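You operate a simulated robot arm through the tools that you are given. There is no shell and no other tool.

You run a simulated two-armed robot. Do the job below in one go: nothing can be reset, and whatever is moved stays where it is left.

TASK
Dab the silver and gold bolts in thread lock and drop them in the brown block.
Fine: silver in hole 1, gold in hole 2.

The check looks at the end state, three seconds after you hand in, the way a careful person would. Anything else that was tipped, shoved, dropped, spilled or broken makes it a failure.

THE ROBOT
Two 7-joint arms with two-finger grippers on one trunk that stands fixed in place. Base frame: the origin is at the foot of the trunk, x ahead of it, y to its left, z up. Readings come in mm, rad, newtons and seconds.
The left shoulder is at [60, 123, 945], the right one opposite. With the tool pointing down near the work surface each hand reaches from about 300 to 780 mm from the base axis, measured 20 degrees to its own side. Payload 1.47 kg a hand.
The TCP of each hand is the grasp point between the finger pads, 16 mm short of the fingertips. In the tool frame z runs along the fingers and y along their closing line. Largest opening 87 mm; the body of the gripper starts 55 mm behind the TCP.
Orientation is that of the tool frame in the base frame, as a unit quaternion [w, x, y, z]. With the fingers straight down and closing along the base's y, the tool's x points along the base's -x, its y along +y and its z along -z.

THE INTERFACE
- The arms move only by the tool nudge_tool. It takes "left_rows", "right_rows" or both (then of equal length, played together; a hand with none holds still); each is one flat list of numbers, 7 for each row, row after row: the turn, a rotation vector about the tool's x, y, z in units of 90 degrees (1.0 is 90 degrees), then the shift along the tool's x, y, z in units of 400 mm (1.0 is 400 mm), then the opening, from 0 (shut) to 1 (fully open). In form: [wx, wy, wz, dx, dy, dz, hand, wx, wy, wz, dx, dy, dz, hand, ...]. A call has 1 to 20 rows; each row is the pose to reach, as a shift and turn from the pose commanded when the call began, along the tool's axes at that moment. A call with a number of a shift or a turn outside -1 to 1 is refused whole. A row lasts 0.2 s, in which the tool goes at most 50 mm and 0.15 rad; a call with a longer step from one row to the next is refused whole, and so is a gripper value outside its range. A pose out of reach is approached as far as the arm can. The call stops where the force on the tool passes 40 N (or 10 N more than at its start, if that is more) or the arm is blocked; 0.2 s more then pass. Each finger travels about 153 mm/s and halts on what it meets, pressing with about 28 N; the grip force reading is that of the motor and also rises with nothing between the fingers. The clock runs only during rows and for 0.2 s after the last one: add rows that repeat a pose to give the fingers time. The reply holds the time, the measured pose of the TCP, the force on the tool along the base axes, the opening and the grip force, in the units named above and with some noise, with the torque about the TCP (base axes, N m) and any sound that the robot's microphone picked up.
- Cameras (640 x 400 px; columns grow to the right, rows downward): "scene" is now at [81.1, -22.7, 1495.2]; the picture's right is [-0.30, -0.95, 0.00], its down [-0.76, 0.24, -0.61] and it looks along [0.58, -0.18, -0.79] (base axes); focal length 340 px, centre (320, 200). "left" rides on the left gripper at [73, -12, -90] in its tool frame; the picture's right is [0.16, 0.99, 0.00], its down [-0.72, 0.12, -0.68] and it looks along [-0.67, 0.11, 0.73] (tool axes); focal length 247 px, centre (320, 200). "right" rides on the right gripper at [73, 12, -90] in its tool frame; the picture's right is [-0.16, 0.99, 0.00], its down [-0.72, -0.12, -0.68] and it looks along [-0.67, -0.11, 0.73] (tool axes); focal length 247 px, centre (320, 200). There is no depth. A picture from a camera that has moved, and an enlarged one, comes with that camera's place and axes in the base frame and with its lens.
- get_image(camera): a new picture of that camera. It takes no simulated time.
- raise_lower(by): slides the trunk up (or, below 0, down) by that many mm; the arms and the scene camera ride with it, the base frame stays. It gives what a move gives, with no picture.
- head_to(pan, tilt): turns the head with the scene camera to pan (to the left, within 2.094 rad either way) and tilt (down, from -0.506 to 1.204), counted from straight ahead of the robot. It gives what a move gives.
- enlarge(camera, box): a new picture of the part [left, top, right, bottom] of that camera's present view, enlarged. It takes no simulated time.
- job_done(): hands the job in; it is judged then, once.

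Places have to be worked out from the pictures, the camera data and where the tool is seen. Open the grippers and draw the arms clear of the work before you hand the job in, unless the task says otherwise.

The tools are called after "Call:" as a command line: name --argument value ..., lists and objects as JSON in quotes. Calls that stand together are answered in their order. nudge_tool: Moves the arms, as the interface text tells. Its arguments: {"type":"object","properties":{"left_rows":{"type":"array"},"right_rows":{"type":"array"}},"required":[]} The other tools are called the same way: raise_lower (by) slides the trunk up or down; head_to (pan, tilt) turns the head that bears the scene camera; get_image (camera) takes a picture; enlarge (camera, box) takes an enlarged picture of a part of a camera's view; job_done () hands the job in.

At the start:

```text
clock: 0.0
left_ee_pos: [463.3, 44.5, 1037.7]
left_orientation: [0.0, 0.0, 1.0, -0.001]
left_wrist_force: [0.4, 0.3, 1.0]
left_moment: [0.0, 0.01, 0.0]
left_finger_gap: 86.6
left_gripper_force: 0.1
right_ee_pos: [533.8, -350.7, 1002.2]
right_orientation: [-0.001, -0.001, 1.0, 0.0]
right_wrist_force: [-0.7, 0.8, 0.1]
right_moment: [0.0, -0.02, -0.01]
right_finger_gap: 87.0
right_gripper_force: 0.1
trunk travel left (down, up): [-100.0, 130.0]
head pan, tilt: [-0.307, 0.918]
```

scene: 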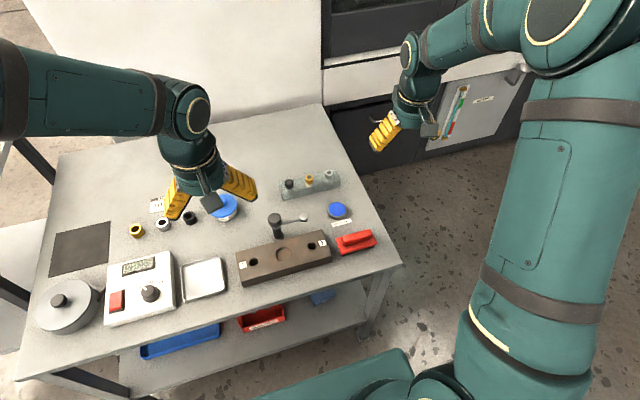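
right: 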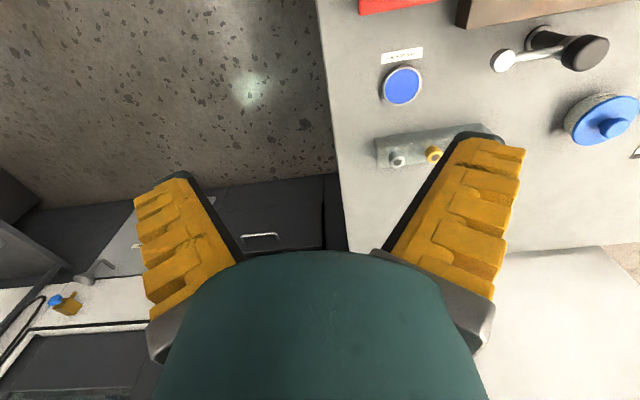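
left: 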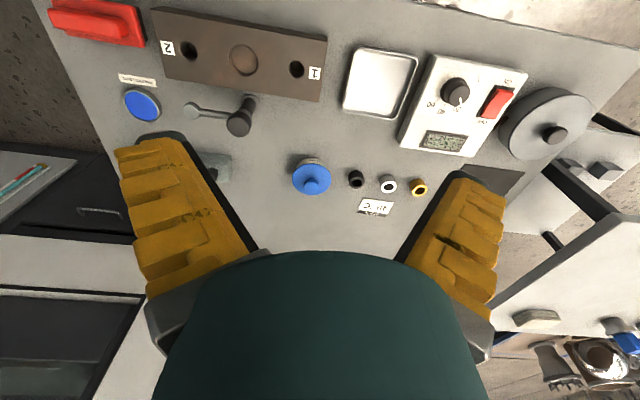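

The scene shows a bench with a rack of bolts (black, gold, silver), a brown block with two holes, labelled pots, and nuts. I'll enlarge to read the labels and identify the items.

Call:
enlarge --camera "scene" --box '[220, 150, 400, 290]'

Call:
enlarge --camera "scene" --box '[30, 170, 250, 340]'

Call:
enlarge --camera "left" --box '[90, 60, 340, 220]'

Call:
enlarge --camera "right" --box '[350, 0, 640, 190]'

Call:
enlarge --camera "left" --box '[280, 60, 540, 230]'

```text
2.86 times, centred on (310, 220) of scene
camera zoom: at [81.1, -22.7, 1495.2], right [-0.3, -0.95, 0.0], down [-0.76, 0.24, -0.61], along [0.58, -0.18, -0.79], focal length 972 px, centre (349, 143)
```

zoom: 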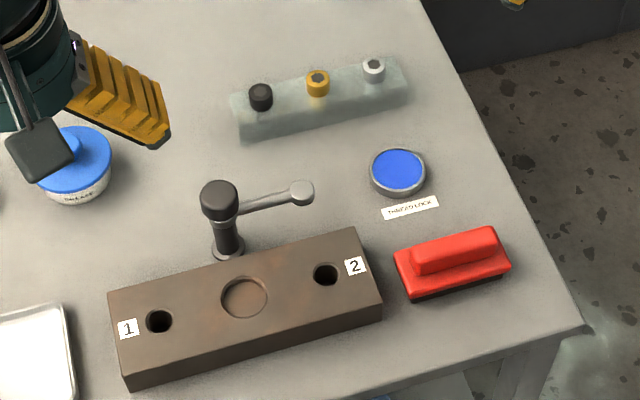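

```text
2.35 times, centred on (140, 255) of scene
camera zoom: at [81.1, -22.7, 1495.2], right [-0.3, -0.95, 0.0], down [-0.76, 0.24, -0.61], along [0.58, -0.18, -0.79], focal length 801 px, centre (744, 71)
```

zoom: 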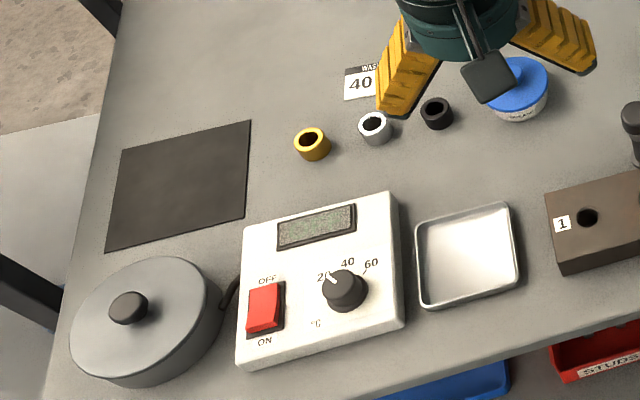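

```text
2.50 times, centred on (215, 140) of left
camera zoom: at [389.6, 32.0, 1127.4], right [-0.16, 0.99, 0.0], down [0.72, 0.12, 0.68], along [0.67, 0.11, -0.73], focal length 617 px, centre (582, 350)
```

zoom: 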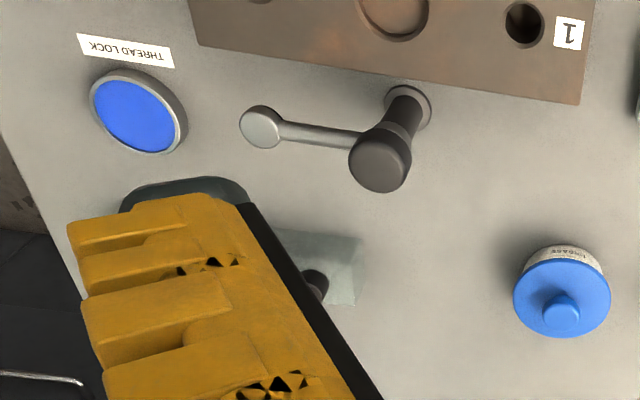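

```text
2.11 times, centred on (495, 95) of right
camera zoom: at [461.9, -340.0, 1093.2], right [0.16, 0.99, 0.0], down [0.72, -0.12, 0.68], along [0.67, -0.11, -0.73], focal length 520 px, centre (-48, 421)
```

zoom: 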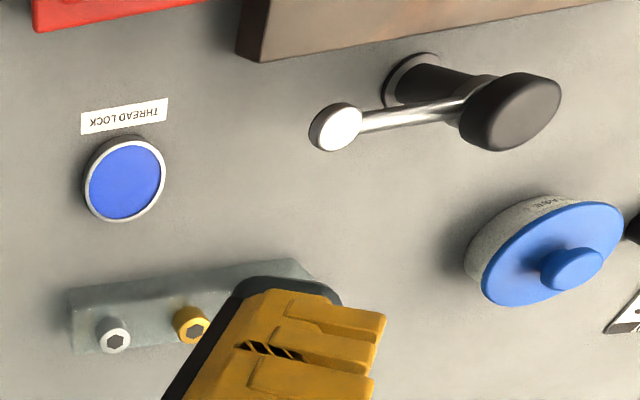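

```text
2.35 times, centred on (410, 145) of left
camera zoom: at [389.6, 32.0, 1127.4], right [-0.16, 0.99, 0.0], down [0.72, 0.12, 0.68], along [0.67, 0.11, -0.73], focal length 581 px, centre (108, 329)
```

zoom: 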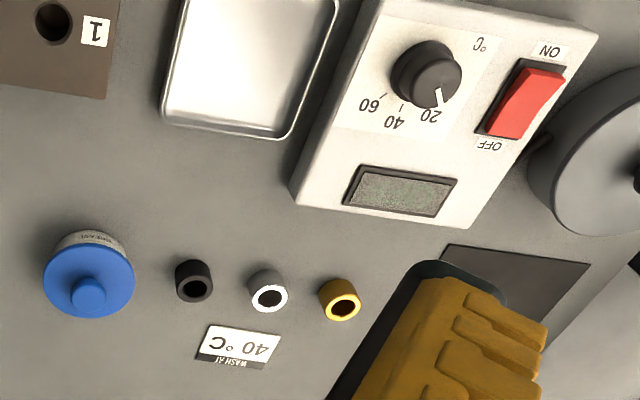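

Silver bolt head triangulates to about (714, -249, 742); the thread lock dish is near (600, -238), hole 1 near (500, 16), hole 2 near (500, -135). I'll move the left arm aside to its own side and bring the right hand up over the rack area for closer pictures.

Call:
nudge_tool --left_rows '[0, 0, 0, 0, 0.1, 0, 1, 0, 0, 0, 0, 0.2, 0, 1, 0, 0, 0, 0, 0.3, 0, 1, 0, 0, 0, 0, 0.4, 0, 1, 0, 0, 0, 0, 0.5, 0, 1, 0, 0, 0, 0, 0.6, 0, 1]' --right_rows '[0, 0, 0, -0.044, 0.048, 0.051, 1, 0, 0, 0, -0.088, 0.097, 0.102, 1, 0, 0, 0, -0.132, 0.145, 0.153, 1, 0, 0, 0, -0.177, 0.193, 0.203, 1, 0, 0, 0, -0.221, 0.242, 0.254, 1, 0, 0, 0, -0.265, 0.29, 0.305, 1]'

```text
clock: 1.4
left_ee_pos: [463.0, 281.1, 1037.7]
left_orientation: [0.001, 0.001, 1.0, 0.0]
left_wrist_force: [0.8, 0.8, 0.1]
left_moment: [-0.02, -0.02, 0.04]
left_finger_gap: 87.1
left_gripper_force: 0.1
right_ee_pos: [639.9, -233.1, 879.6]
right_orientation: [0.0, 0.0, 1.0, 0.0]
right_wrist_force: [-0.2, 0.0, 0.8]
right_moment: [-0.03, 0.02, 0.01]
right_finger_gap: 87.1
right_gripper_force: 0.1
trunk travel left (down, up): [-100.0, 130.0]
head pan, tilt: [-0.307, 0.918]
```

Both hands reached their poses. Now I take a look from the right wrist camera and the scene.

Call:
get_image --camera "right"

Call:
get_image --camera "scene"

Call:
enlarge --camera "right" --box '[200, 0, 440, 150]'

```text
taken
camera right: at [567.9, -222.4, 970.4], right [0.16, 0.99, 0.0], down [0.72, -0.12, 0.68], along [0.67, -0.11, -0.73], focal length 247 px, centre (320, 200)
```

right: 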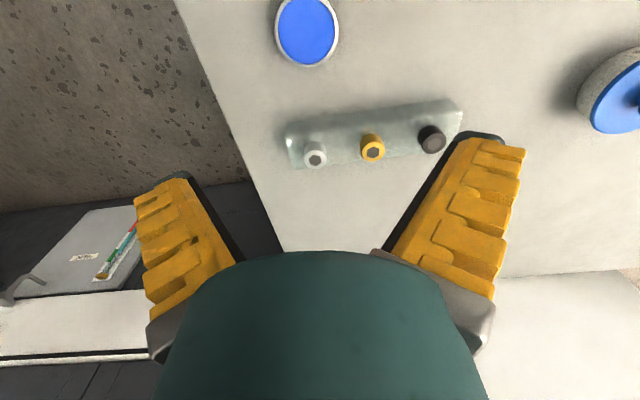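

```text
taken
camera scene: at [81.7, -22.1, 1495.1], right [-0.3, -0.95, 0.0], down [-0.76, 0.24, -0.61], along [0.58, -0.18, -0.79], focal length 340 px, centre (320, 200)
```

scene: 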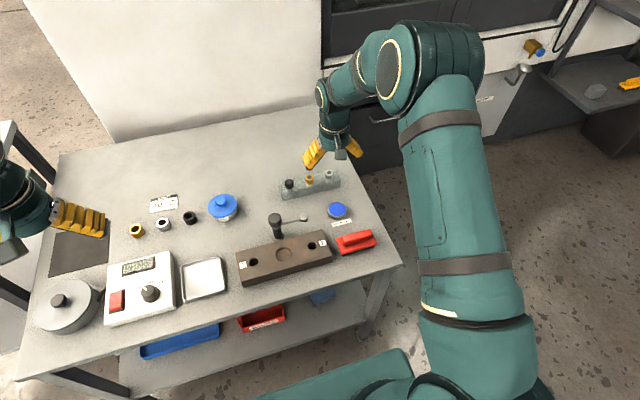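

```text
2.67 times, centred on (320, 75) of right
camera zoom: at [567.9, -222.4, 970.4], right [0.16, 0.99, 0.0], down [0.72, -0.12, 0.68], along [0.67, -0.11, -0.73], focal length 659 px, centre (320, 533)
```

zoom: 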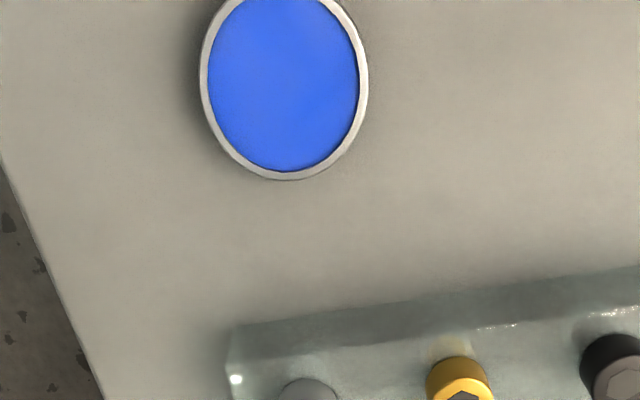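

The rack, bolts and the open blue dish are clearly visible. I'll zoom on the bolts and the dish for measurements.

Call:
enlarge --camera "right" --box '[270, 80, 480, 200]'

Call:
enlarge --camera "scene" --box '[260, 150, 380, 225]'

Call:
enlarge --camera "scene" --box '[220, 200, 380, 300]'

```text
3.05 times, centred on (375, 140) of right
camera zoom: at [567.9, -222.4, 970.4], right [0.16, 0.99, 0.0], down [0.72, -0.12, 0.68], along [0.67, -0.11, -0.73], focal length 753 px, centre (152, 383)
```

zoom: 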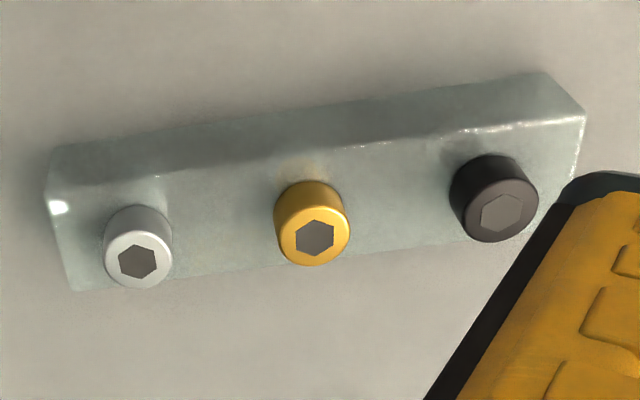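

```text
5.33 times, centred on (320, 188) of scene
camera zoom: at [81.7, -22.1, 1495.1], right [-0.3, -0.95, 0.0], down [-0.76, 0.24, -0.61], along [0.58, -0.18, -0.79], focal length 1815 px, centre (320, 267)
```

zoom: 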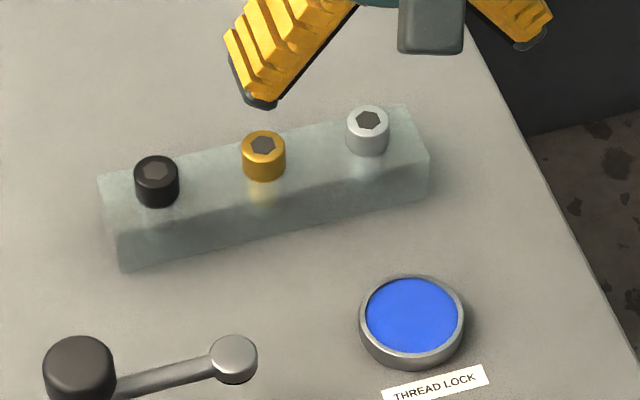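

```text
4.00 times, centred on (300, 250) of scene
camera zoom: at [81.7, -22.1, 1495.1], right [-0.3, -0.95, 0.0], down [-0.76, 0.24, -0.61], along [0.58, -0.18, -0.79], focal length 1362 px, centre (400, 0)
```

zoom: 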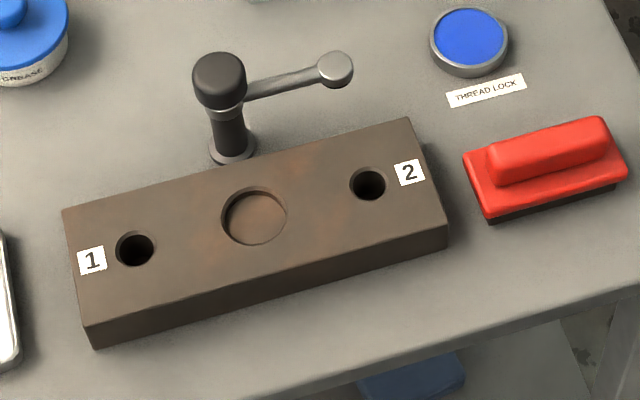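

Estimates: silver head centre (714, -251) with its top at z≈749, gold head (714, -190, 749), dish liquid (604, -240, 713), hole 1 (500, 16, 736), hole 2 (501, -134, 736). I move the right hand above the silver bolt with the fingers partly open so they clear the gold one.

Call:
nudge_tool --right_rows '[0, 0, 0, -0.062, -0.015, 0.066, 0.55, 0, 0, 0, -0.123, -0.03, 0.133, 0.55, 0, 0, 0, -0.185, -0.045, 0.199, 0.55, 0, 0, 0, -0.185, -0.045, 0.199, 0.55]'

Call:
get_image --camera "right"

Call:
enlarge --camera "scene" --box '[260, 140, 380, 215]'

```text
clock: 2.4
left_ee_pos: [461.4, 280.9, 1040.3]
left_orientation: [0.001, 0.0, 1.0, 0.0]
left_wrist_force: [-0.2, -0.3, 0.6]
left_moment: [-0.01, -0.03, 0.02]
left_finger_gap: 86.7
left_gripper_force: 0.1
right_ee_pos: [715.0, -254.2, 804.2]
right_orientation: [0.0, 0.0, 1.0, 0.001]
right_wrist_force: [-0.3, -0.5, -0.7]
right_moment: [0.0, -0.03, 0.01]
right_finger_gap: 53.6
right_gripper_force: 4.0
trunk travel left (down, up): [-100.0, 130.0]
head pan, tilt: [-0.307, 0.918]
```

```text
taken
camera right: at [642.1, -242.8, 893.5], right [0.16, 0.99, 0.0], down [0.72, -0.12, 0.68], along [0.67, -0.11, -0.73], focal length 247 px, centre (320, 200)
```

right: 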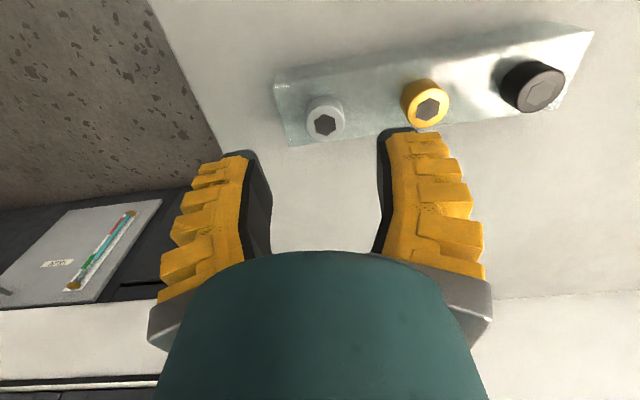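

```text
5.33 times, centred on (320, 178) of scene
camera zoom: at [80.4, -22.5, 1495.3], right [-0.3, -0.95, 0.0], down [-0.76, 0.24, -0.61], along [0.58, -0.18, -0.79], focal length 1815 px, centre (320, 320)
```

zoom: 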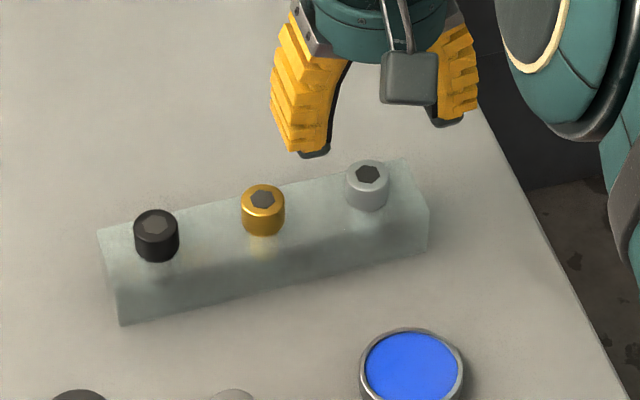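

The silver head sits about 4 mm nearer in x and 4 mm toward +y of the grasp axis. I correct that and descend partway to about z=760, then check.

Call:
nudge_tool --right_rows '[0, 0, 0, 0.01, 0.009, 0.03, 0.55, 0, 0, 0, 0.01, 0.009, 0.06, 0.55, 0, 0, 0, 0.01, 0.009, 0.085, 0.55, 0, 0, 0, 0.01, 0.009, 0.1, 0.55, 0, 0, 0, 0.01, 0.009, 0.1, 0.55]'

Call:
get_image --camera "right"

Call:
enlarge --camera "scene" --box '[280, 150, 376, 210]'

```text
clock: 3.6
left_ee_pos: [462.1, 281.8, 1037.6]
left_orientation: [0.0, 0.0, 1.0, -0.001]
left_wrist_force: [-0.3, 0.3, 1.1]
left_moment: [-0.03, -0.01, -0.01]
left_finger_gap: 87.0
left_gripper_force: 0.1
right_ee_pos: [711.4, -251.4, 761.6]
right_orientation: [0.001, 0.0, 1.0, -0.001]
right_wrist_force: [-0.5, -0.3, -0.5]
right_moment: [0.05, 0.01, -0.02]
right_finger_gap: 53.2
right_gripper_force: 4.1
trunk travel left (down, up): [-100.0, 130.0]
head pan, tilt: [-0.307, 0.918]
```

```text
taken
camera right: at [638.7, -239.0, 851.9], right [0.16, 0.99, 0.0], down [0.72, -0.12, 0.68], along [0.67, -0.11, -0.73], focal length 247 px, centre (320, 200)
```

right: 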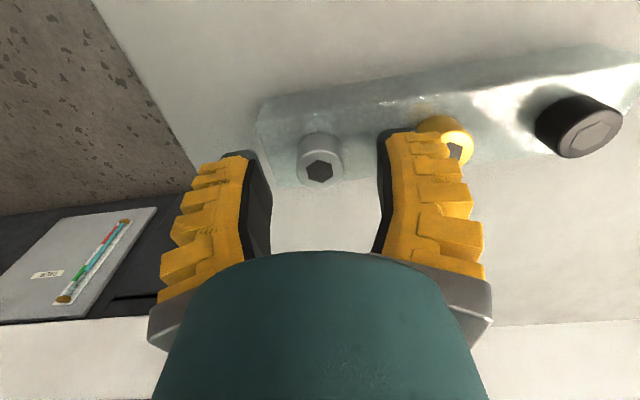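

```text
6.67 times, centred on (328, 180) of scene
camera zoom: at [81.0, -22.7, 1495.2], right [-0.3, -0.95, 0.0], down [-0.76, 0.24, -0.61], along [0.58, -0.18, -0.79], focal length 2269 px, centre (267, 333)
```

zoom: 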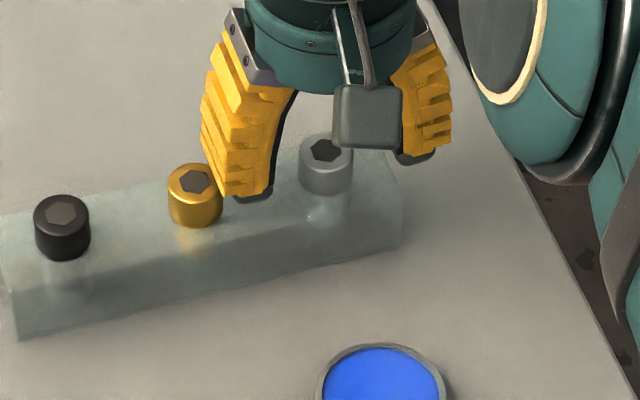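

The head is now centred under the grasp point (hex at column 320). I lower another ~6 mm and close the fingers, then lift later after checking.

Call:
nudge_tool --right_rows '[0, 0, 0, 0, 0, 0.005, 0.55, 0, 0, 0, 0, 0, 0.01, 0.55, 0, 0, 0, 0, 0, 0.015, 0.55, 0, 0, 0, 0, 0, 0.015, 0.55]'

Call:
enlarge --camera "scene" --box '[280, 150, 376, 210]'

Call:
enlarge --camera "right" --box '[220, 90, 460, 240]'

```text
clock: 4.6
left_ee_pos: [462.3, 281.2, 1038.4]
left_orientation: [0.001, 0.0, 1.0, 0.0]
left_wrist_force: [-0.1, 0.3, -0.5]
left_moment: [0.02, 0.03, 0.0]
left_finger_gap: 87.2
left_gripper_force: 0.1
right_ee_pos: [711.9, -250.4, 757.3]
right_orientation: [0.001, 0.001, 1.0, 0.0]
right_wrist_force: [2.5, -4.1, 10.6]
right_moment: [0.52, 0.02, -0.13]
right_finger_gap: 51.3
right_gripper_force: 4.3
trunk travel left (down, up): [-100.0, 130.0]
head pan, tilt: [-0.307, 0.918]
```

```text
6.67 times, centred on (328, 180) of scene
camera zoom: at [80.3, -22.8, 1495.3], right [-0.3, -0.95, 0.0], down [-0.76, 0.24, -0.61], along [0.58, -0.18, -0.79], focal length 2269 px, centre (267, 333)
```

zoom: 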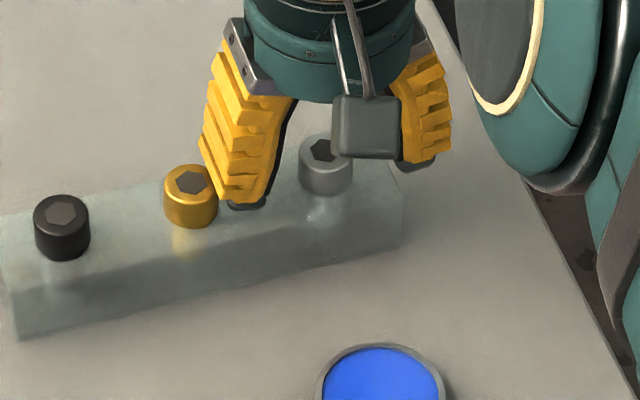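

```text
2.67 times, centred on (340, 165) of right
camera zoom: at [638.2, -238.7, 847.1], right [0.16, 0.99, 0.0], down [0.72, -0.12, 0.68], along [0.67, -0.11, -0.73], focal length 659 px, centre (267, 293)
```

zoom: 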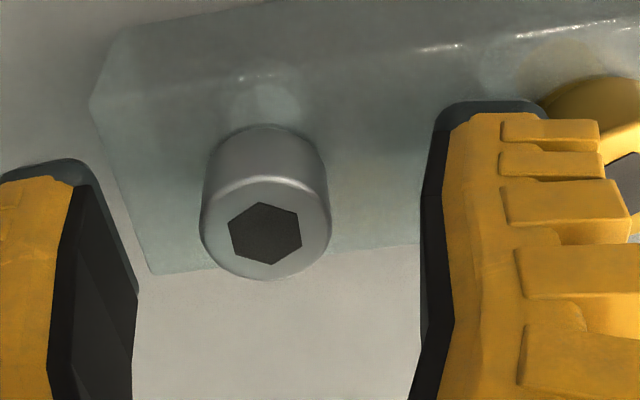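

The force of ~10 N with a -y push and the slightly closed gap suggests the +y finger is rubbing the gold head. I back up 15 mm and narrow the opening, then look again.

Call:
nudge_tool --right_rows '[0, 0, 0, 0, 0, -0.0125, 0.55, 0, 0, 0, 0, 0, -0.025, 0.55, 0, 0, 0, 0, 0, -0.0375, 0.55, 0, 0, 0, 0, 0, -0.0375, 0.36, 0, 0, 0, 0, 0, -0.0375, 0.36]'

Call:
enlarge --camera "scene" --box '[280, 150, 376, 210]'

Call:
enlarge --camera "right" --box '[220, 90, 460, 240]'

```text
clock: 5.8
left_ee_pos: [461.2, 280.4, 1037.9]
left_orientation: [0.0, 0.0, 1.0, 0.0]
left_wrist_force: [-0.3, 0.4, 0.9]
left_moment: [0.02, -0.02, 0.02]
left_finger_gap: 87.0
left_gripper_force: 0.1
right_ee_pos: [711.1, -250.3, 771.5]
right_orientation: [0.0, 0.0, 1.0, -0.001]
right_wrist_force: [-0.3, -0.4, -0.6]
right_moment: [0.0, 0.0, 0.01]
right_finger_gap: 37.2
right_gripper_force: 4.5
trunk travel left (down, up): [-100.0, 130.0]
head pan, tilt: [-0.307, 0.918]
```

```text
6.67 times, centred on (328, 180) of scene
camera zoom: at [81.1, -22.7, 1495.2], right [-0.3, -0.95, 0.0], down [-0.76, 0.24, -0.61], along [0.58, -0.18, -0.79], focal length 2269 px, centre (267, 333)
```

zoom: 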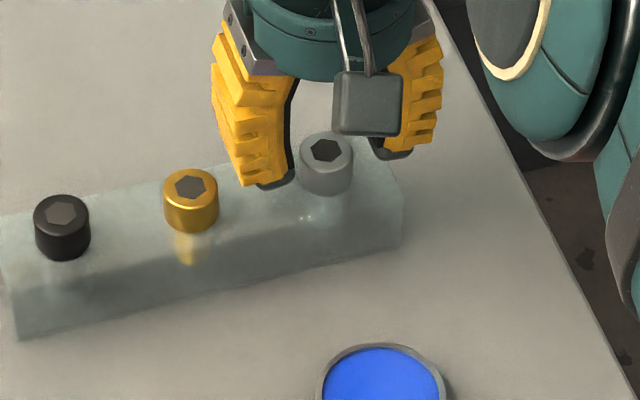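

```text
2.67 times, centred on (340, 165) of right
camera zoom: at [637.7, -238.4, 860.2], right [0.16, 0.99, 0.0], down [0.72, -0.12, 0.68], along [0.67, -0.11, -0.73], focal length 659 px, centre (267, 293)
```

zoom: 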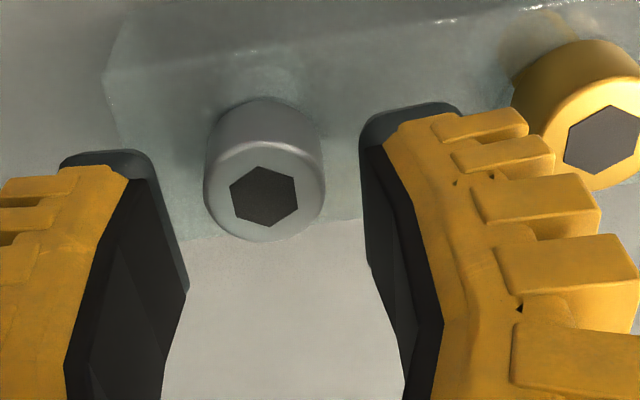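

Gold is upright, only nudged ~1–2 mm within its hole. I descend again with the narrower opening, watching force.

Call:
nudge_tool --right_rows '[0, 0, 0, 0, 0, 0.01, 0.36, 0, 0, 0, 0, 0, 0.02, 0.36, 0, 0, 0, 0, 0, 0.03, 0.36, 0, 0, 0, 0, 0, 0.0375, 0.36, 0, 0, 0, 0, 0, 0.0375, 0.36]'

Call:
enlarge --camera "scene" --box '[280, 150, 376, 210]'

Call:
enlarge --camera "right" --box '[220, 90, 460, 240]'

```text
clock: 7.0
left_ee_pos: [462.7, 280.4, 1037.4]
left_orientation: [0.0, 0.0, 1.0, 0.0]
left_wrist_force: [-0.3, -0.8, -0.4]
left_moment: [-0.02, -0.01, 0.01]
left_finger_gap: 86.9
left_gripper_force: 0.1
right_ee_pos: [710.2, -248.9, 756.7]
right_orientation: [0.0, 0.001, 1.0, 0.0]
right_wrist_force: [-0.3, -0.4, -0.6]
right_moment: [0.02, 0.02, 0.01]
right_finger_gap: 37.3
right_gripper_force: 4.9
trunk travel left (down, up): [-100.0, 130.0]
head pan, tilt: [-0.307, 0.918]
```

```text
6.67 times, centred on (328, 180) of scene
camera zoom: at [81.1, -22.7, 1495.2], right [-0.3, -0.95, 0.0], down [-0.76, 0.24, -0.61], along [0.58, -0.18, -0.79], focal length 2269 px, centre (267, 333)
```

zoom: 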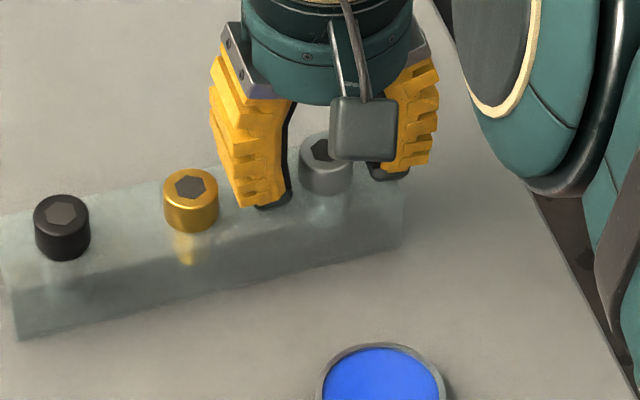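

```text
2.67 times, centred on (340, 165) of right
camera zoom: at [638.4, -237.6, 845.9], right [0.16, 0.99, 0.0], down [0.72, -0.12, 0.68], along [0.67, -0.11, -0.73], focal length 659 px, centre (267, 293)
```

zoom: 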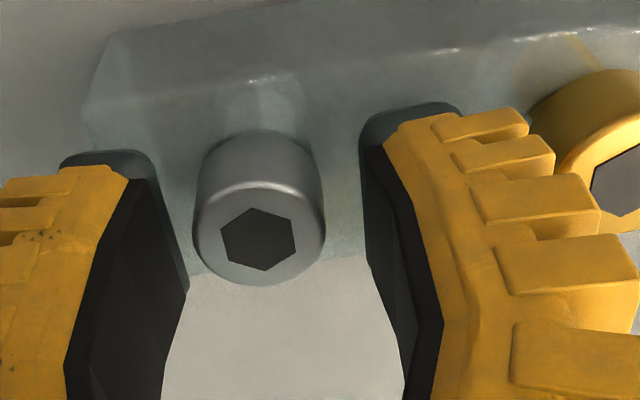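

No contact forces, the head is between the fingers. I shift 1.5 mm to -y, go 2 mm lower and close the grip.

Call:
nudge_tool --right_rows '[0, 0, 0, -0.002, -0.004, 0.003, 0.36, 0, 0, 0, -0.002, -0.004, 0.006, 0.36, 0, 0, 0, -0.002, -0.004, 0.006, 0.3, 0, 0, 0, -0.002, -0.004, 0.006, 0.2, 0, 0, 0, -0.002, -0.004, 0.006, 0.0, 0, 0, 0, -0.002, -0.004, 0.006, 0.0, 0, 0, 0, -0.002, -0.004, 0.006, 0.0]'

Call:
enlarge --camera "right" --box '[220, 90, 460, 240]'

```text
clock: 8.6
left_ee_pos: [462.4, 279.9, 1038.3]
left_orientation: [0.0, -0.001, 1.0, -0.001]
left_wrist_force: [0.3, -0.4, 0.2]
left_moment: [-0.02, 0.0, 0.0]
left_finger_gap: 86.8
left_gripper_force: 0.0
right_ee_pos: [711.3, -252.3, 753.7]
right_orientation: [0.0, 0.0, 1.0, 0.0]
right_wrist_force: [-0.4, -0.1, 1.7]
right_moment: [0.02, 0.01, 0.05]
right_finger_gap: 17.0
right_gripper_force: 28.5
trunk travel left (down, up): [-100.0, 130.0]
head pan, tilt: [-0.307, 0.918]
```

```text
2.67 times, centred on (340, 165) of right
camera zoom: at [639.0, -239.7, 843.6], right [0.16, 0.99, 0.0], down [0.72, -0.12, 0.68], along [0.67, -0.11, -0.73], focal length 659 px, centre (267, 293)
```

zoom: 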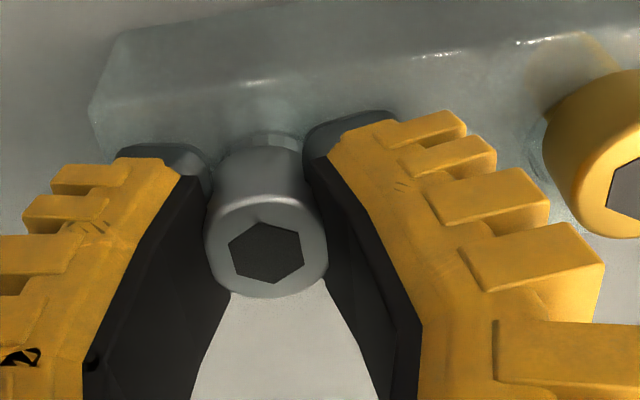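

Grip force 28.5 N with the head between the pads. I lift gently by 30 mm and check that the bolt comes along and the rack stays.

Call:
nudge_tool --right_rows '[0, 0, 0, 0, 0, -0.0125, 0, 0, 0, 0, 0, 0, -0.025, 0, 0, 0, 0, 0, 0, -0.05, 0, 0, 0, 0, 0, 0, -0.075, 0, 0, 0, 0, 0, 0, -0.075, 0]'

Call:
enlarge --camera "scene" --box '[280, 140, 376, 200]'

Call:
enlarge --camera "right" --box '[220, 60, 460, 210]'

```text
clock: 9.8
left_ee_pos: [463.2, 280.8, 1037.7]
left_orientation: [0.0, 0.0, 1.0, -0.001]
left_wrist_force: [-1.1, 0.1, -0.2]
left_moment: [0.02, -0.02, 0.01]
left_finger_gap: 87.2
left_gripper_force: 0.0
right_ee_pos: [712.6, -249.8, 784.9]
right_orientation: [-0.001, 0.0, 1.0, 0.0]
right_wrist_force: [0.3, 0.1, -0.9]
right_moment: [0.04, 0.01, -0.01]
right_finger_gap: 16.6
right_gripper_force: 28.3
trunk travel left (down, up): [-100.0, 130.0]
head pan, tilt: [-0.307, 0.918]
```

```text
6.67 times, centred on (328, 170) of scene
camera zoom: at [81.3, -22.8, 1495.1], right [-0.3, -0.95, 0.0], down [-0.76, 0.24, -0.61], along [0.58, -0.18, -0.79], focal length 2269 px, centre (267, 400)
```

zoom: 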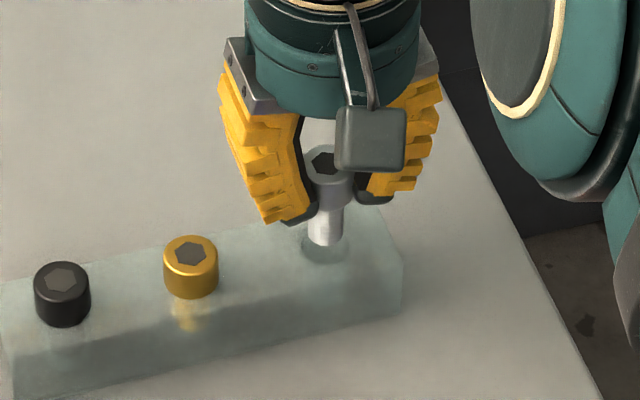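

```text
2.67 times, centred on (340, 135) of right
camera zoom: at [639.4, -239.6, 875.1], right [0.16, 0.99, 0.0], down [0.72, -0.12, 0.68], along [0.67, -0.11, -0.73], focal length 659 px, centre (267, 373)
```

zoom: 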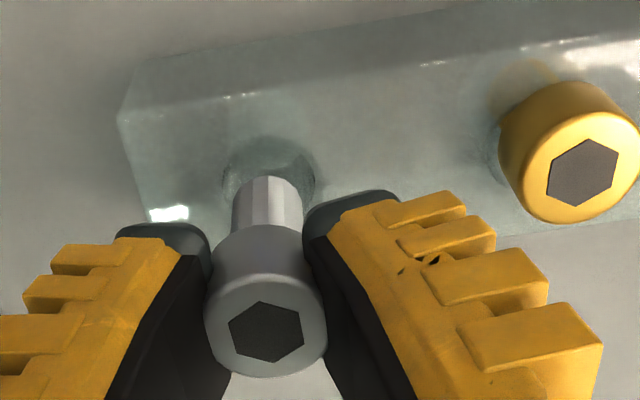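

The bolt comes out cleanly and the rack is still. I lift 40 mm more and look at the shank tip.

Call:
nudge_tool --right_rows '[0, 0, 0, 0, 0, -0.05, 0, 0, 0, 0, 0, 0, -0.1, 0, 0, 0, 0, 0, 0, -0.1, 0]'

Call:
enlarge --camera "scene" --box '[280, 120, 376, 180]'

Call:
enlarge --camera "right" --box '[220, 60, 460, 210]'

```text
clock: 10.6
left_ee_pos: [460.7, 279.8, 1037.8]
left_orientation: [0.0, 0.0, 1.0, 0.0]
left_wrist_force: [0.1, -0.3, -0.7]
left_moment: [0.01, 0.0, -0.04]
left_finger_gap: 87.1
left_gripper_force: 0.0
right_ee_pos: [712.0, -252.0, 824.3]
right_orientation: [0.0, -0.001, 1.0, 0.0]
right_wrist_force: [-0.2, 0.6, -0.5]
right_moment: [-0.01, -0.01, -0.02]
right_finger_gap: 16.4
right_gripper_force: 27.6
trunk travel left (down, up): [-100.0, 130.0]
head pan, tilt: [-0.307, 0.918]
```

```text
6.67 times, centred on (328, 150) of scene
camera zoom: at [81.4, -22.8, 1495.1], right [-0.3, -0.95, 0.0], down [-0.76, 0.24, -0.61], along [0.58, -0.18, -0.79], focal length 2269 px, centre (267, 533)
```

zoom: 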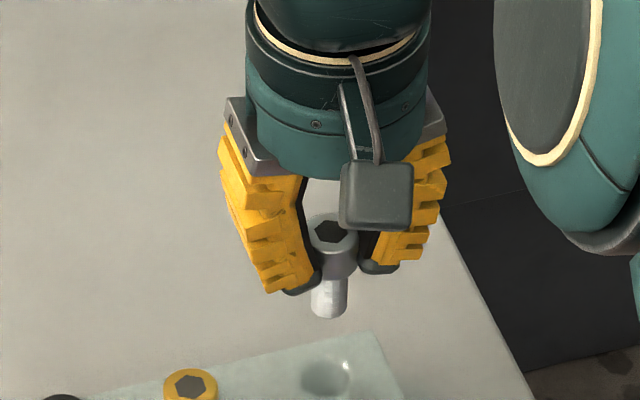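

```text
2.67 times, centred on (340, 135) of right
camera zoom: at [639.1, -240.2, 914.4], right [0.16, 0.99, 0.0], down [0.72, -0.12, 0.68], along [0.67, -0.11, -0.73], focal length 659 px, centre (267, 373)
```

zoom: 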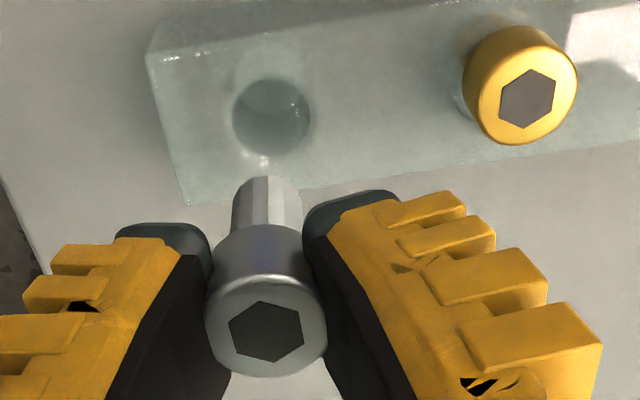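

Shank seen: about 30 mm below the head, tip roughly 47 mm below the TCP, about 14 mm diameter. Now I carry it over the thread lock dish at (604, -240) staying high.

Call:
nudge_tool --right_rows '[0, 0, 0, 0.09, 0.009, 0, 0, 0, 0, 0, 0.18, 0.018, 0, 0, 0, 0, 0, 0.27, 0.0275, 0.025, 0, 0, 0, 0, 0.27, 0.0275, 0.05, 0, 0, 0, 0, 0.27, 0.0275, 0.05, 0]'

Call:
enlarge --camera "scene" --box '[280, 160, 376, 220]'

Call:
get_image --camera "right"

```text
clock: 11.8
left_ee_pos: [461.5, 280.2, 1038.1]
left_orientation: [0.0, -0.001, 1.0, 0.0]
left_wrist_force: [-0.1, -0.8, -0.1]
left_moment: [0.02, -0.02, 0.03]
left_finger_gap: 87.1
left_gripper_force: 0.1
right_ee_pos: [603.4, -239.5, 802.9]
right_orientation: [0.001, 0.0, 1.0, 0.001]
right_wrist_force: [-0.6, -0.7, -0.7]
right_moment: [0.0, -0.01, 0.01]
right_finger_gap: 16.0
right_gripper_force: 28.3
trunk travel left (down, up): [-100.0, 130.0]
head pan, tilt: [-0.307, 0.918]
```

```text
6.67 times, centred on (328, 190) of scene
camera zoom: at [80.8, -22.6, 1495.2], right [-0.3, -0.95, 0.0], down [-0.76, 0.24, -0.61], along [0.58, -0.18, -0.79], focal length 2269 px, centre (267, 267)
```

zoom: 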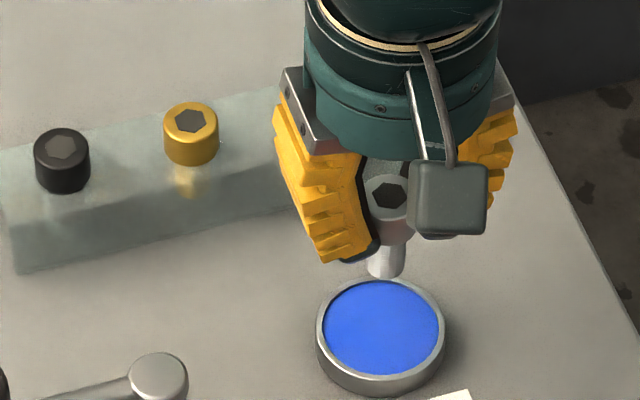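

```text
taken
camera right: at [531.2, -228.6, 893.8], right [0.16, 0.99, 0.0], down [0.72, -0.12, 0.68], along [0.67, -0.11, -0.73], focal length 247 px, centre (320, 200)
```

right: 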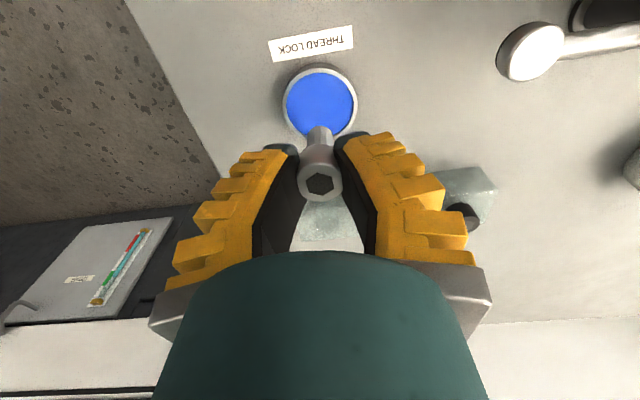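

The dish centre is about 4 mm nearer in x than the TCP, well within the rim. I correct that, descend to just above the liquid (TCP ≈766), and look.

Call:
nudge_tool --right_rows '[0, 0, 0, 0.01, 0.003, 0.03, 0, 0, 0, 0, 0.01, 0.003, 0.06, 0, 0, 0, 0, 0.01, 0.003, 0.08, 0, 0, 0, 0, 0.01, 0.003, 0.09, 0, 0, 0, 0, 0.01, 0.003, 0.09, 0]'

Call:
enlarge --camera "scene" --box '[296, 180, 376, 230]'

Call:
enlarge --camera "right" --box '[240, 70, 400, 210]'

```text
clock: 13.0
left_ee_pos: [462.1, 279.8, 1038.3]
left_orientation: [0.0, 0.001, 1.0, 0.001]
left_wrist_force: [0.0, 0.0, -0.9]
left_moment: [-0.01, 0.01, 0.01]
left_finger_gap: 87.0
left_gripper_force: 0.1
right_ee_pos: [599.4, -239.6, 767.1]
right_orientation: [0.0, 0.0, 1.0, 0.0]
right_wrist_force: [-0.2, -0.3, -0.8]
right_moment: [0.01, 0.0, -0.01]
right_finger_gap: 15.3
right_gripper_force: 28.0
trunk travel left (down, up): [-100.0, 130.0]
head pan, tilt: [-0.307, 0.918]
```

```text
8.00 times, centred on (336, 205) of scene
camera zoom: at [81.2, -22.7, 1495.2], right [-0.3, -0.95, 0.0], down [-0.76, 0.24, -0.61], along [0.58, -0.18, -0.79], focal length 2723 px, centre (192, 160)
```

zoom: 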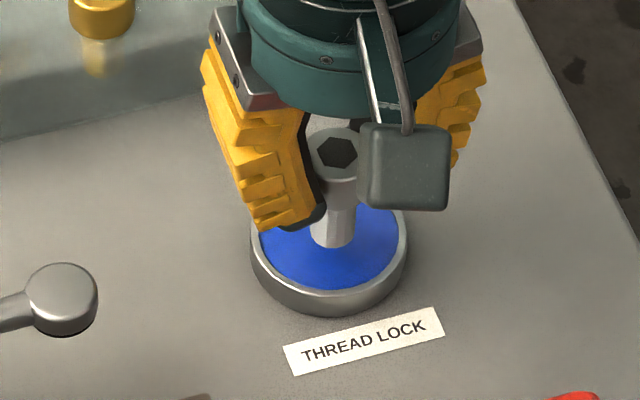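

```text
2.86 times, centred on (320, 140) of right
camera zoom: at [527.4, -228.0, 857.0], right [0.16, 0.99, 0.0], down [0.72, -0.12, 0.68], along [0.67, -0.11, -0.73], focal length 706 px, centre (320, 371)
```

zoom: 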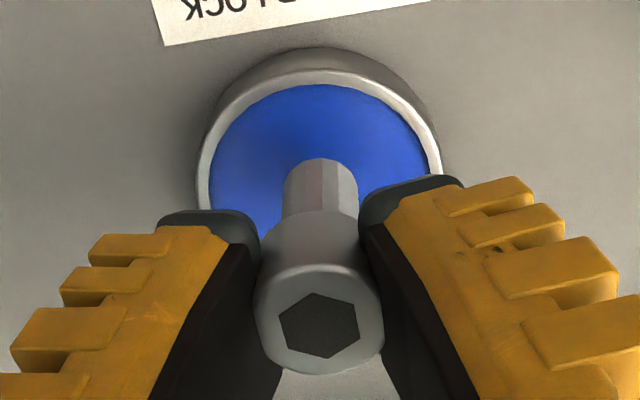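

The tip hangs over the centre of the dish, a few mm above the liquid. I lower 9 mm in small steps, watching for contact force.

Call:
nudge_tool --right_rows '[0, 0, 0, 0, 0, 0.01, 0, 0, 0, 0, 0, 0, 0.0175, 0, 0, 0, 0, 0, 0, 0.0225, 0, 0, 0, 0, 0, 0, 0.0225, 0]'

Call:
enlarge --camera "scene" --box '[296, 180, 376, 230]'

Call:
enlarge --camera "right" --box '[240, 70, 400, 210]'

```text
clock: 14.0
left_ee_pos: [461.8, 280.0, 1038.6]
left_orientation: [0.0, 0.001, 1.0, -0.001]
left_wrist_force: [-0.2, -0.4, -0.3]
left_moment: [0.05, 0.01, 0.03]
left_finger_gap: 87.1
left_gripper_force: 0.1
right_ee_pos: [599.0, -239.8, 759.2]
right_orientation: [0.0, 0.0, 1.0, 0.0]
right_wrist_force: [-0.6, -0.3, 0.3]
right_moment: [-0.01, -0.01, 0.04]
right_finger_gap: 15.3
right_gripper_force: 27.8
trunk travel left (down, up): [-100.0, 130.0]
head pan, tilt: [-0.307, 0.918]
```

```text
8.00 times, centred on (336, 205) of scene
camera zoom: at [81.1, -22.7, 1495.2], right [-0.3, -0.95, 0.0], down [-0.76, 0.24, -0.61], along [0.58, -0.18, -0.79], focal length 2723 px, centre (192, 160)
```

zoom: 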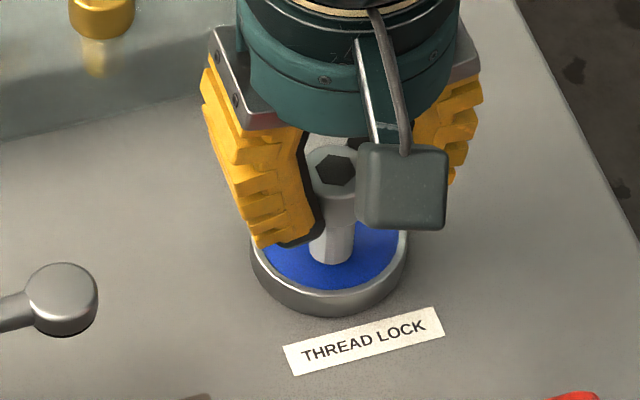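

```text
2.86 times, centred on (320, 140) of right
camera zoom: at [526.8, -227.7, 848.2], right [0.16, 0.99, 0.0], down [0.72, -0.12, 0.68], along [0.67, -0.11, -0.73], focal length 706 px, centre (320, 371)
```

zoom: 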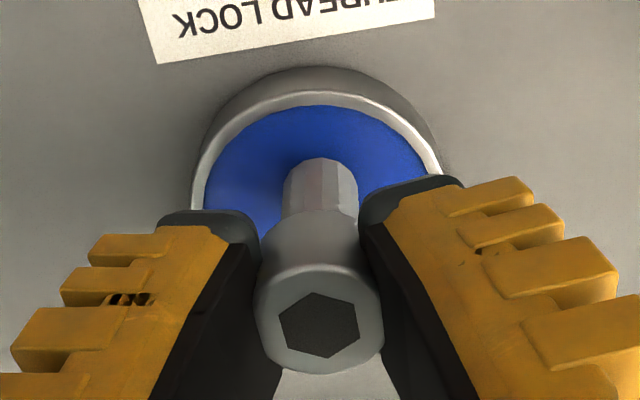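

The visible tip appears to be just about at liquid level with no force yet. I go 3 mm further and compare the visible shank length.

Call:
nudge_tool --right_rows '[0, 0, 0, 0, 0, 0.004, 0, 0, 0, 0, 0, 0, 0.0075, 0, 0, 0, 0, 0, 0, 0.0075, 0]'

Call:
enlarge --camera "scene" --box '[296, 180, 376, 230]'

Call:
enlarge --camera "right" --box '[240, 70, 400, 210]'

```text
clock: 14.8
left_ee_pos: [460.4, 280.9, 1037.7]
left_orientation: [0.001, 0.0, 1.0, -0.001]
left_wrist_force: [-0.2, -0.2, -1.1]
left_moment: [-0.03, 0.02, 0.01]
left_finger_gap: 87.2
left_gripper_force: 0.1
right_ee_pos: [599.6, -238.3, 757.4]
right_orientation: [0.003, 0.0, 1.0, 0.0]
right_wrist_force: [-3.4, -0.1, 22.8]
right_moment: [0.03, 0.09, 0.03]
right_finger_gap: 15.6
right_gripper_force: 27.9
trunk travel left (down, up): [-100.0, 130.0]
head pan, tilt: [-0.307, 0.918]
```

```text
8.00 times, centred on (336, 205) of scene
camera zoom: at [78.8, -21.9, 1495.5], right [-0.3, -0.95, 0.0], down [-0.76, 0.24, -0.61], along [0.58, -0.18, -0.79], focal length 2723 px, centre (192, 160)
```

zoom: 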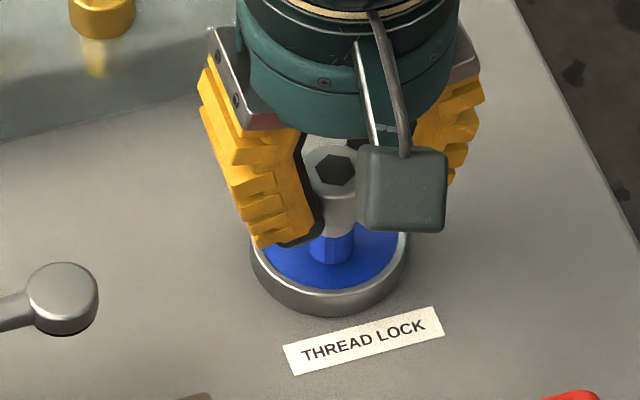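

```text
2.86 times, centred on (320, 140) of right
camera zoom: at [526.6, -227.6, 847.0], right [0.16, 0.99, 0.0], down [0.72, -0.12, 0.68], along [0.67, -0.11, -0.73], focal length 706 px, centre (320, 371)
```

zoom: 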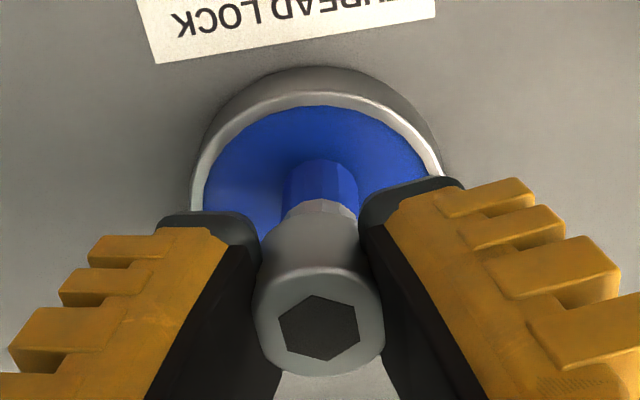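

The shank turned blue, so it's coated, and 23 N shows the tip rests on the dish floor. I lift straight up, move back to x≈500, then across to above hole 1, staying clear of the lever post.

Call:
nudge_tool --right_rows '[0, 0, 0, 0, 0, -0.03, 0, 0, 0, 0, 0, 0, -0.09, 0, 0, 0, 0, 0, 0, -0.15, 0, 0, 0, 0, 0, 0, -0.21, 0, 0, 0, 0, 0.083, 0, -0.21, 0, 0, 0, 0, 0.166, 0, -0.21, 0, 0, 0, 0, 0.249, 0, -0.21, 0, 0, 0, 0, 0.249, 0.106, -0.21, 0, 0, 0, 0, 0.249, 0.2125, -0.21, 0, 0, 0, 0, 0.249, 0.319, -0.21, 0, 0, 0, 0, 0.249, 0.425, -0.21, 0, 0, 0, 0, 0.249, 0.531, -0.21, 0, 0, 0, 0, 0.249, 0.6375, -0.21, 0, 0, 0, 0, 0.249, 0.6375, -0.21, 0]'

Call:
get_image --camera "scene"

Call:
get_image --camera "right"

Call:
enlarge --camera "scene" --box '[190, 180, 350, 290]'

```text
clock: 17.8
left_ee_pos: [462.9, 280.3, 1038.9]
left_orientation: [0.0, 0.001, 1.0, -0.001]
left_wrist_force: [0.0, -0.2, 0.4]
left_moment: [0.0, 0.01, -0.01]
left_finger_gap: 87.0
left_gripper_force: 0.1
right_ee_pos: [497.5, 14.6, 837.9]
right_orientation: [0.0, 0.001, 1.0, 0.0]
right_wrist_force: [0.0, -0.5, -1.5]
right_moment: [0.0, 0.03, -0.01]
right_finger_gap: 14.8
right_gripper_force: 28.3
trunk travel left (down, up): [-100.0, 130.0]
head pan, tilt: [-0.307, 0.918]
```

```text
taken
camera scene: at [81.3, -23.1, 1495.1], right [-0.3, -0.95, 0.0], down [-0.76, 0.24, -0.61], along [0.58, -0.18, -0.79], focal length 340 px, centre (320, 200)
```

scene: 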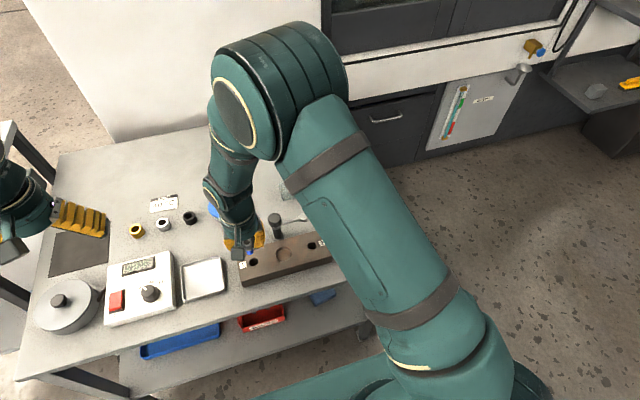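

```text
taken
camera right: at [424.7, 26.6, 928.1], right [0.16, 0.99, 0.0], down [0.72, -0.12, 0.68], along [0.67, -0.11, -0.73], focal length 247 px, centre (320, 200)
```

right: 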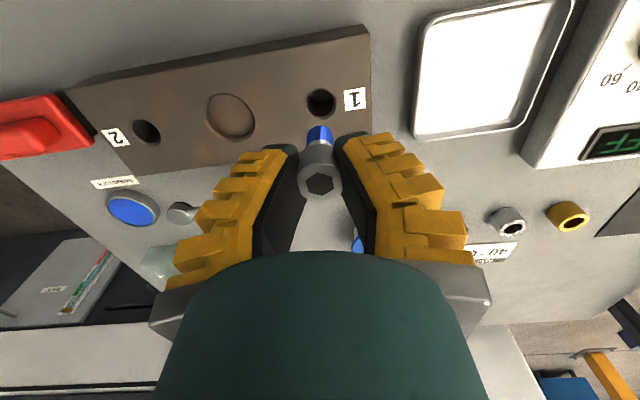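

```text
3.64 times, centred on (270, 235) of scene
camera zoom: at [81.3, -23.1, 1495.1], right [-0.3, -0.95, 0.0], down [-0.76, 0.24, -0.61], along [0.58, -0.18, -0.79], focal length 1238 px, centre (502, 73)
```

zoom: 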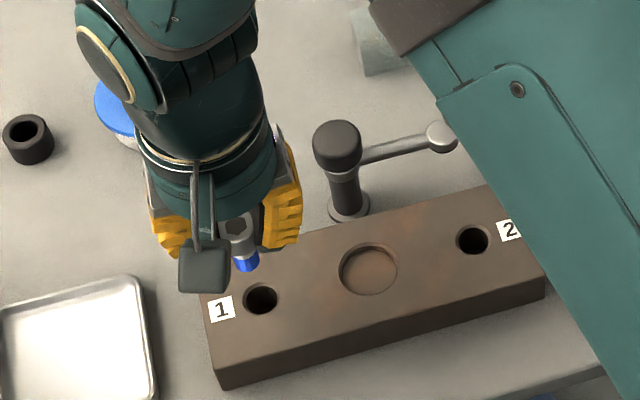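

The blue-coated shank hangs above hole 1, which is only about 1 mm off the grasp axis. I descend to tip ≈10 mm above the block and refine alignment.

Call:
nudge_tool --right_rows '[0, 0, 0, 0, 0.001, 0.04, 0, 0, 0, 0, 0, 0.001, 0.08, 0, 0, 0, 0, 0, 0.001, 0.105, 0, 0, 0, 0, 0, 0.001, 0.105, 0]'

Call:
enlarge --camera "right" --box '[240, 70, 400, 210]'

Call:
enlarge --camera "scene" --box '[220, 210, 316, 270]'

```text
clock: 18.8
left_ee_pos: [463.1, 279.9, 1038.6]
left_orientation: [-0.001, 0.0, 1.0, 0.0]
left_wrist_force: [-0.6, 0.2, -0.3]
left_moment: [0.02, 0.01, 0.0]
left_finger_gap: 87.0
left_gripper_force: 0.1
right_ee_pos: [497.5, 16.3, 796.8]
right_orientation: [0.001, 0.0, 1.0, 0.0]
right_wrist_force: [0.1, 0.0, -1.0]
right_moment: [0.03, 0.03, -0.01]
right_finger_gap: 14.6
right_gripper_force: 27.8
trunk travel left (down, up): [-100.0, 130.0]
head pan, tilt: [-0.307, 0.918]
```

```text
2.86 times, centred on (320, 140) of right
camera zoom: at [425.3, 27.5, 887.3], right [0.16, 0.99, 0.0], down [0.72, -0.12, 0.68], along [0.67, -0.11, -0.73], focal length 706 px, centre (320, 371)
```

zoom: 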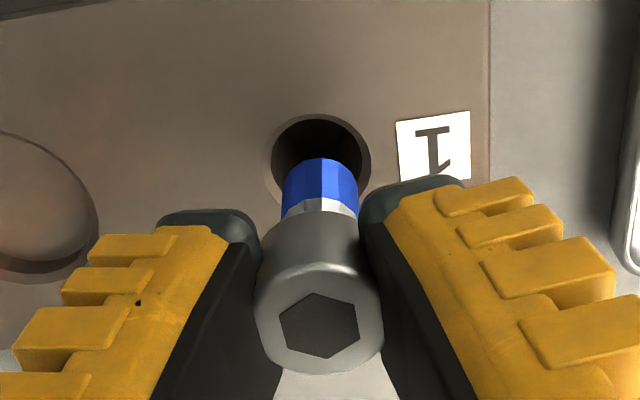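

```text
6.67 times, centred on (268, 240) of scene
camera zoom: at [81.1, -22.7, 1495.2], right [-0.3, -0.95, 0.0], down [-0.76, 0.24, -0.61], along [0.58, -0.18, -0.79], focal length 2269 px, centre (667, -67)
```

zoom: 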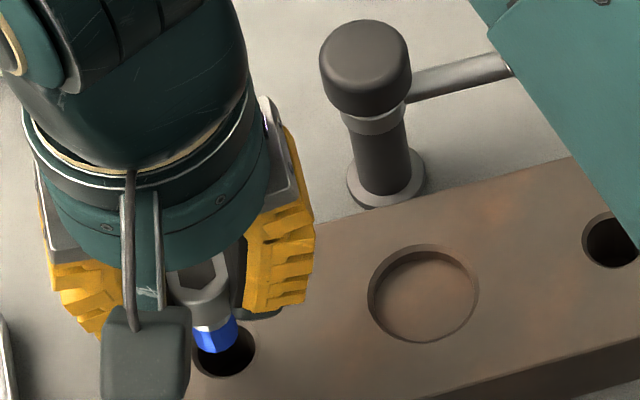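

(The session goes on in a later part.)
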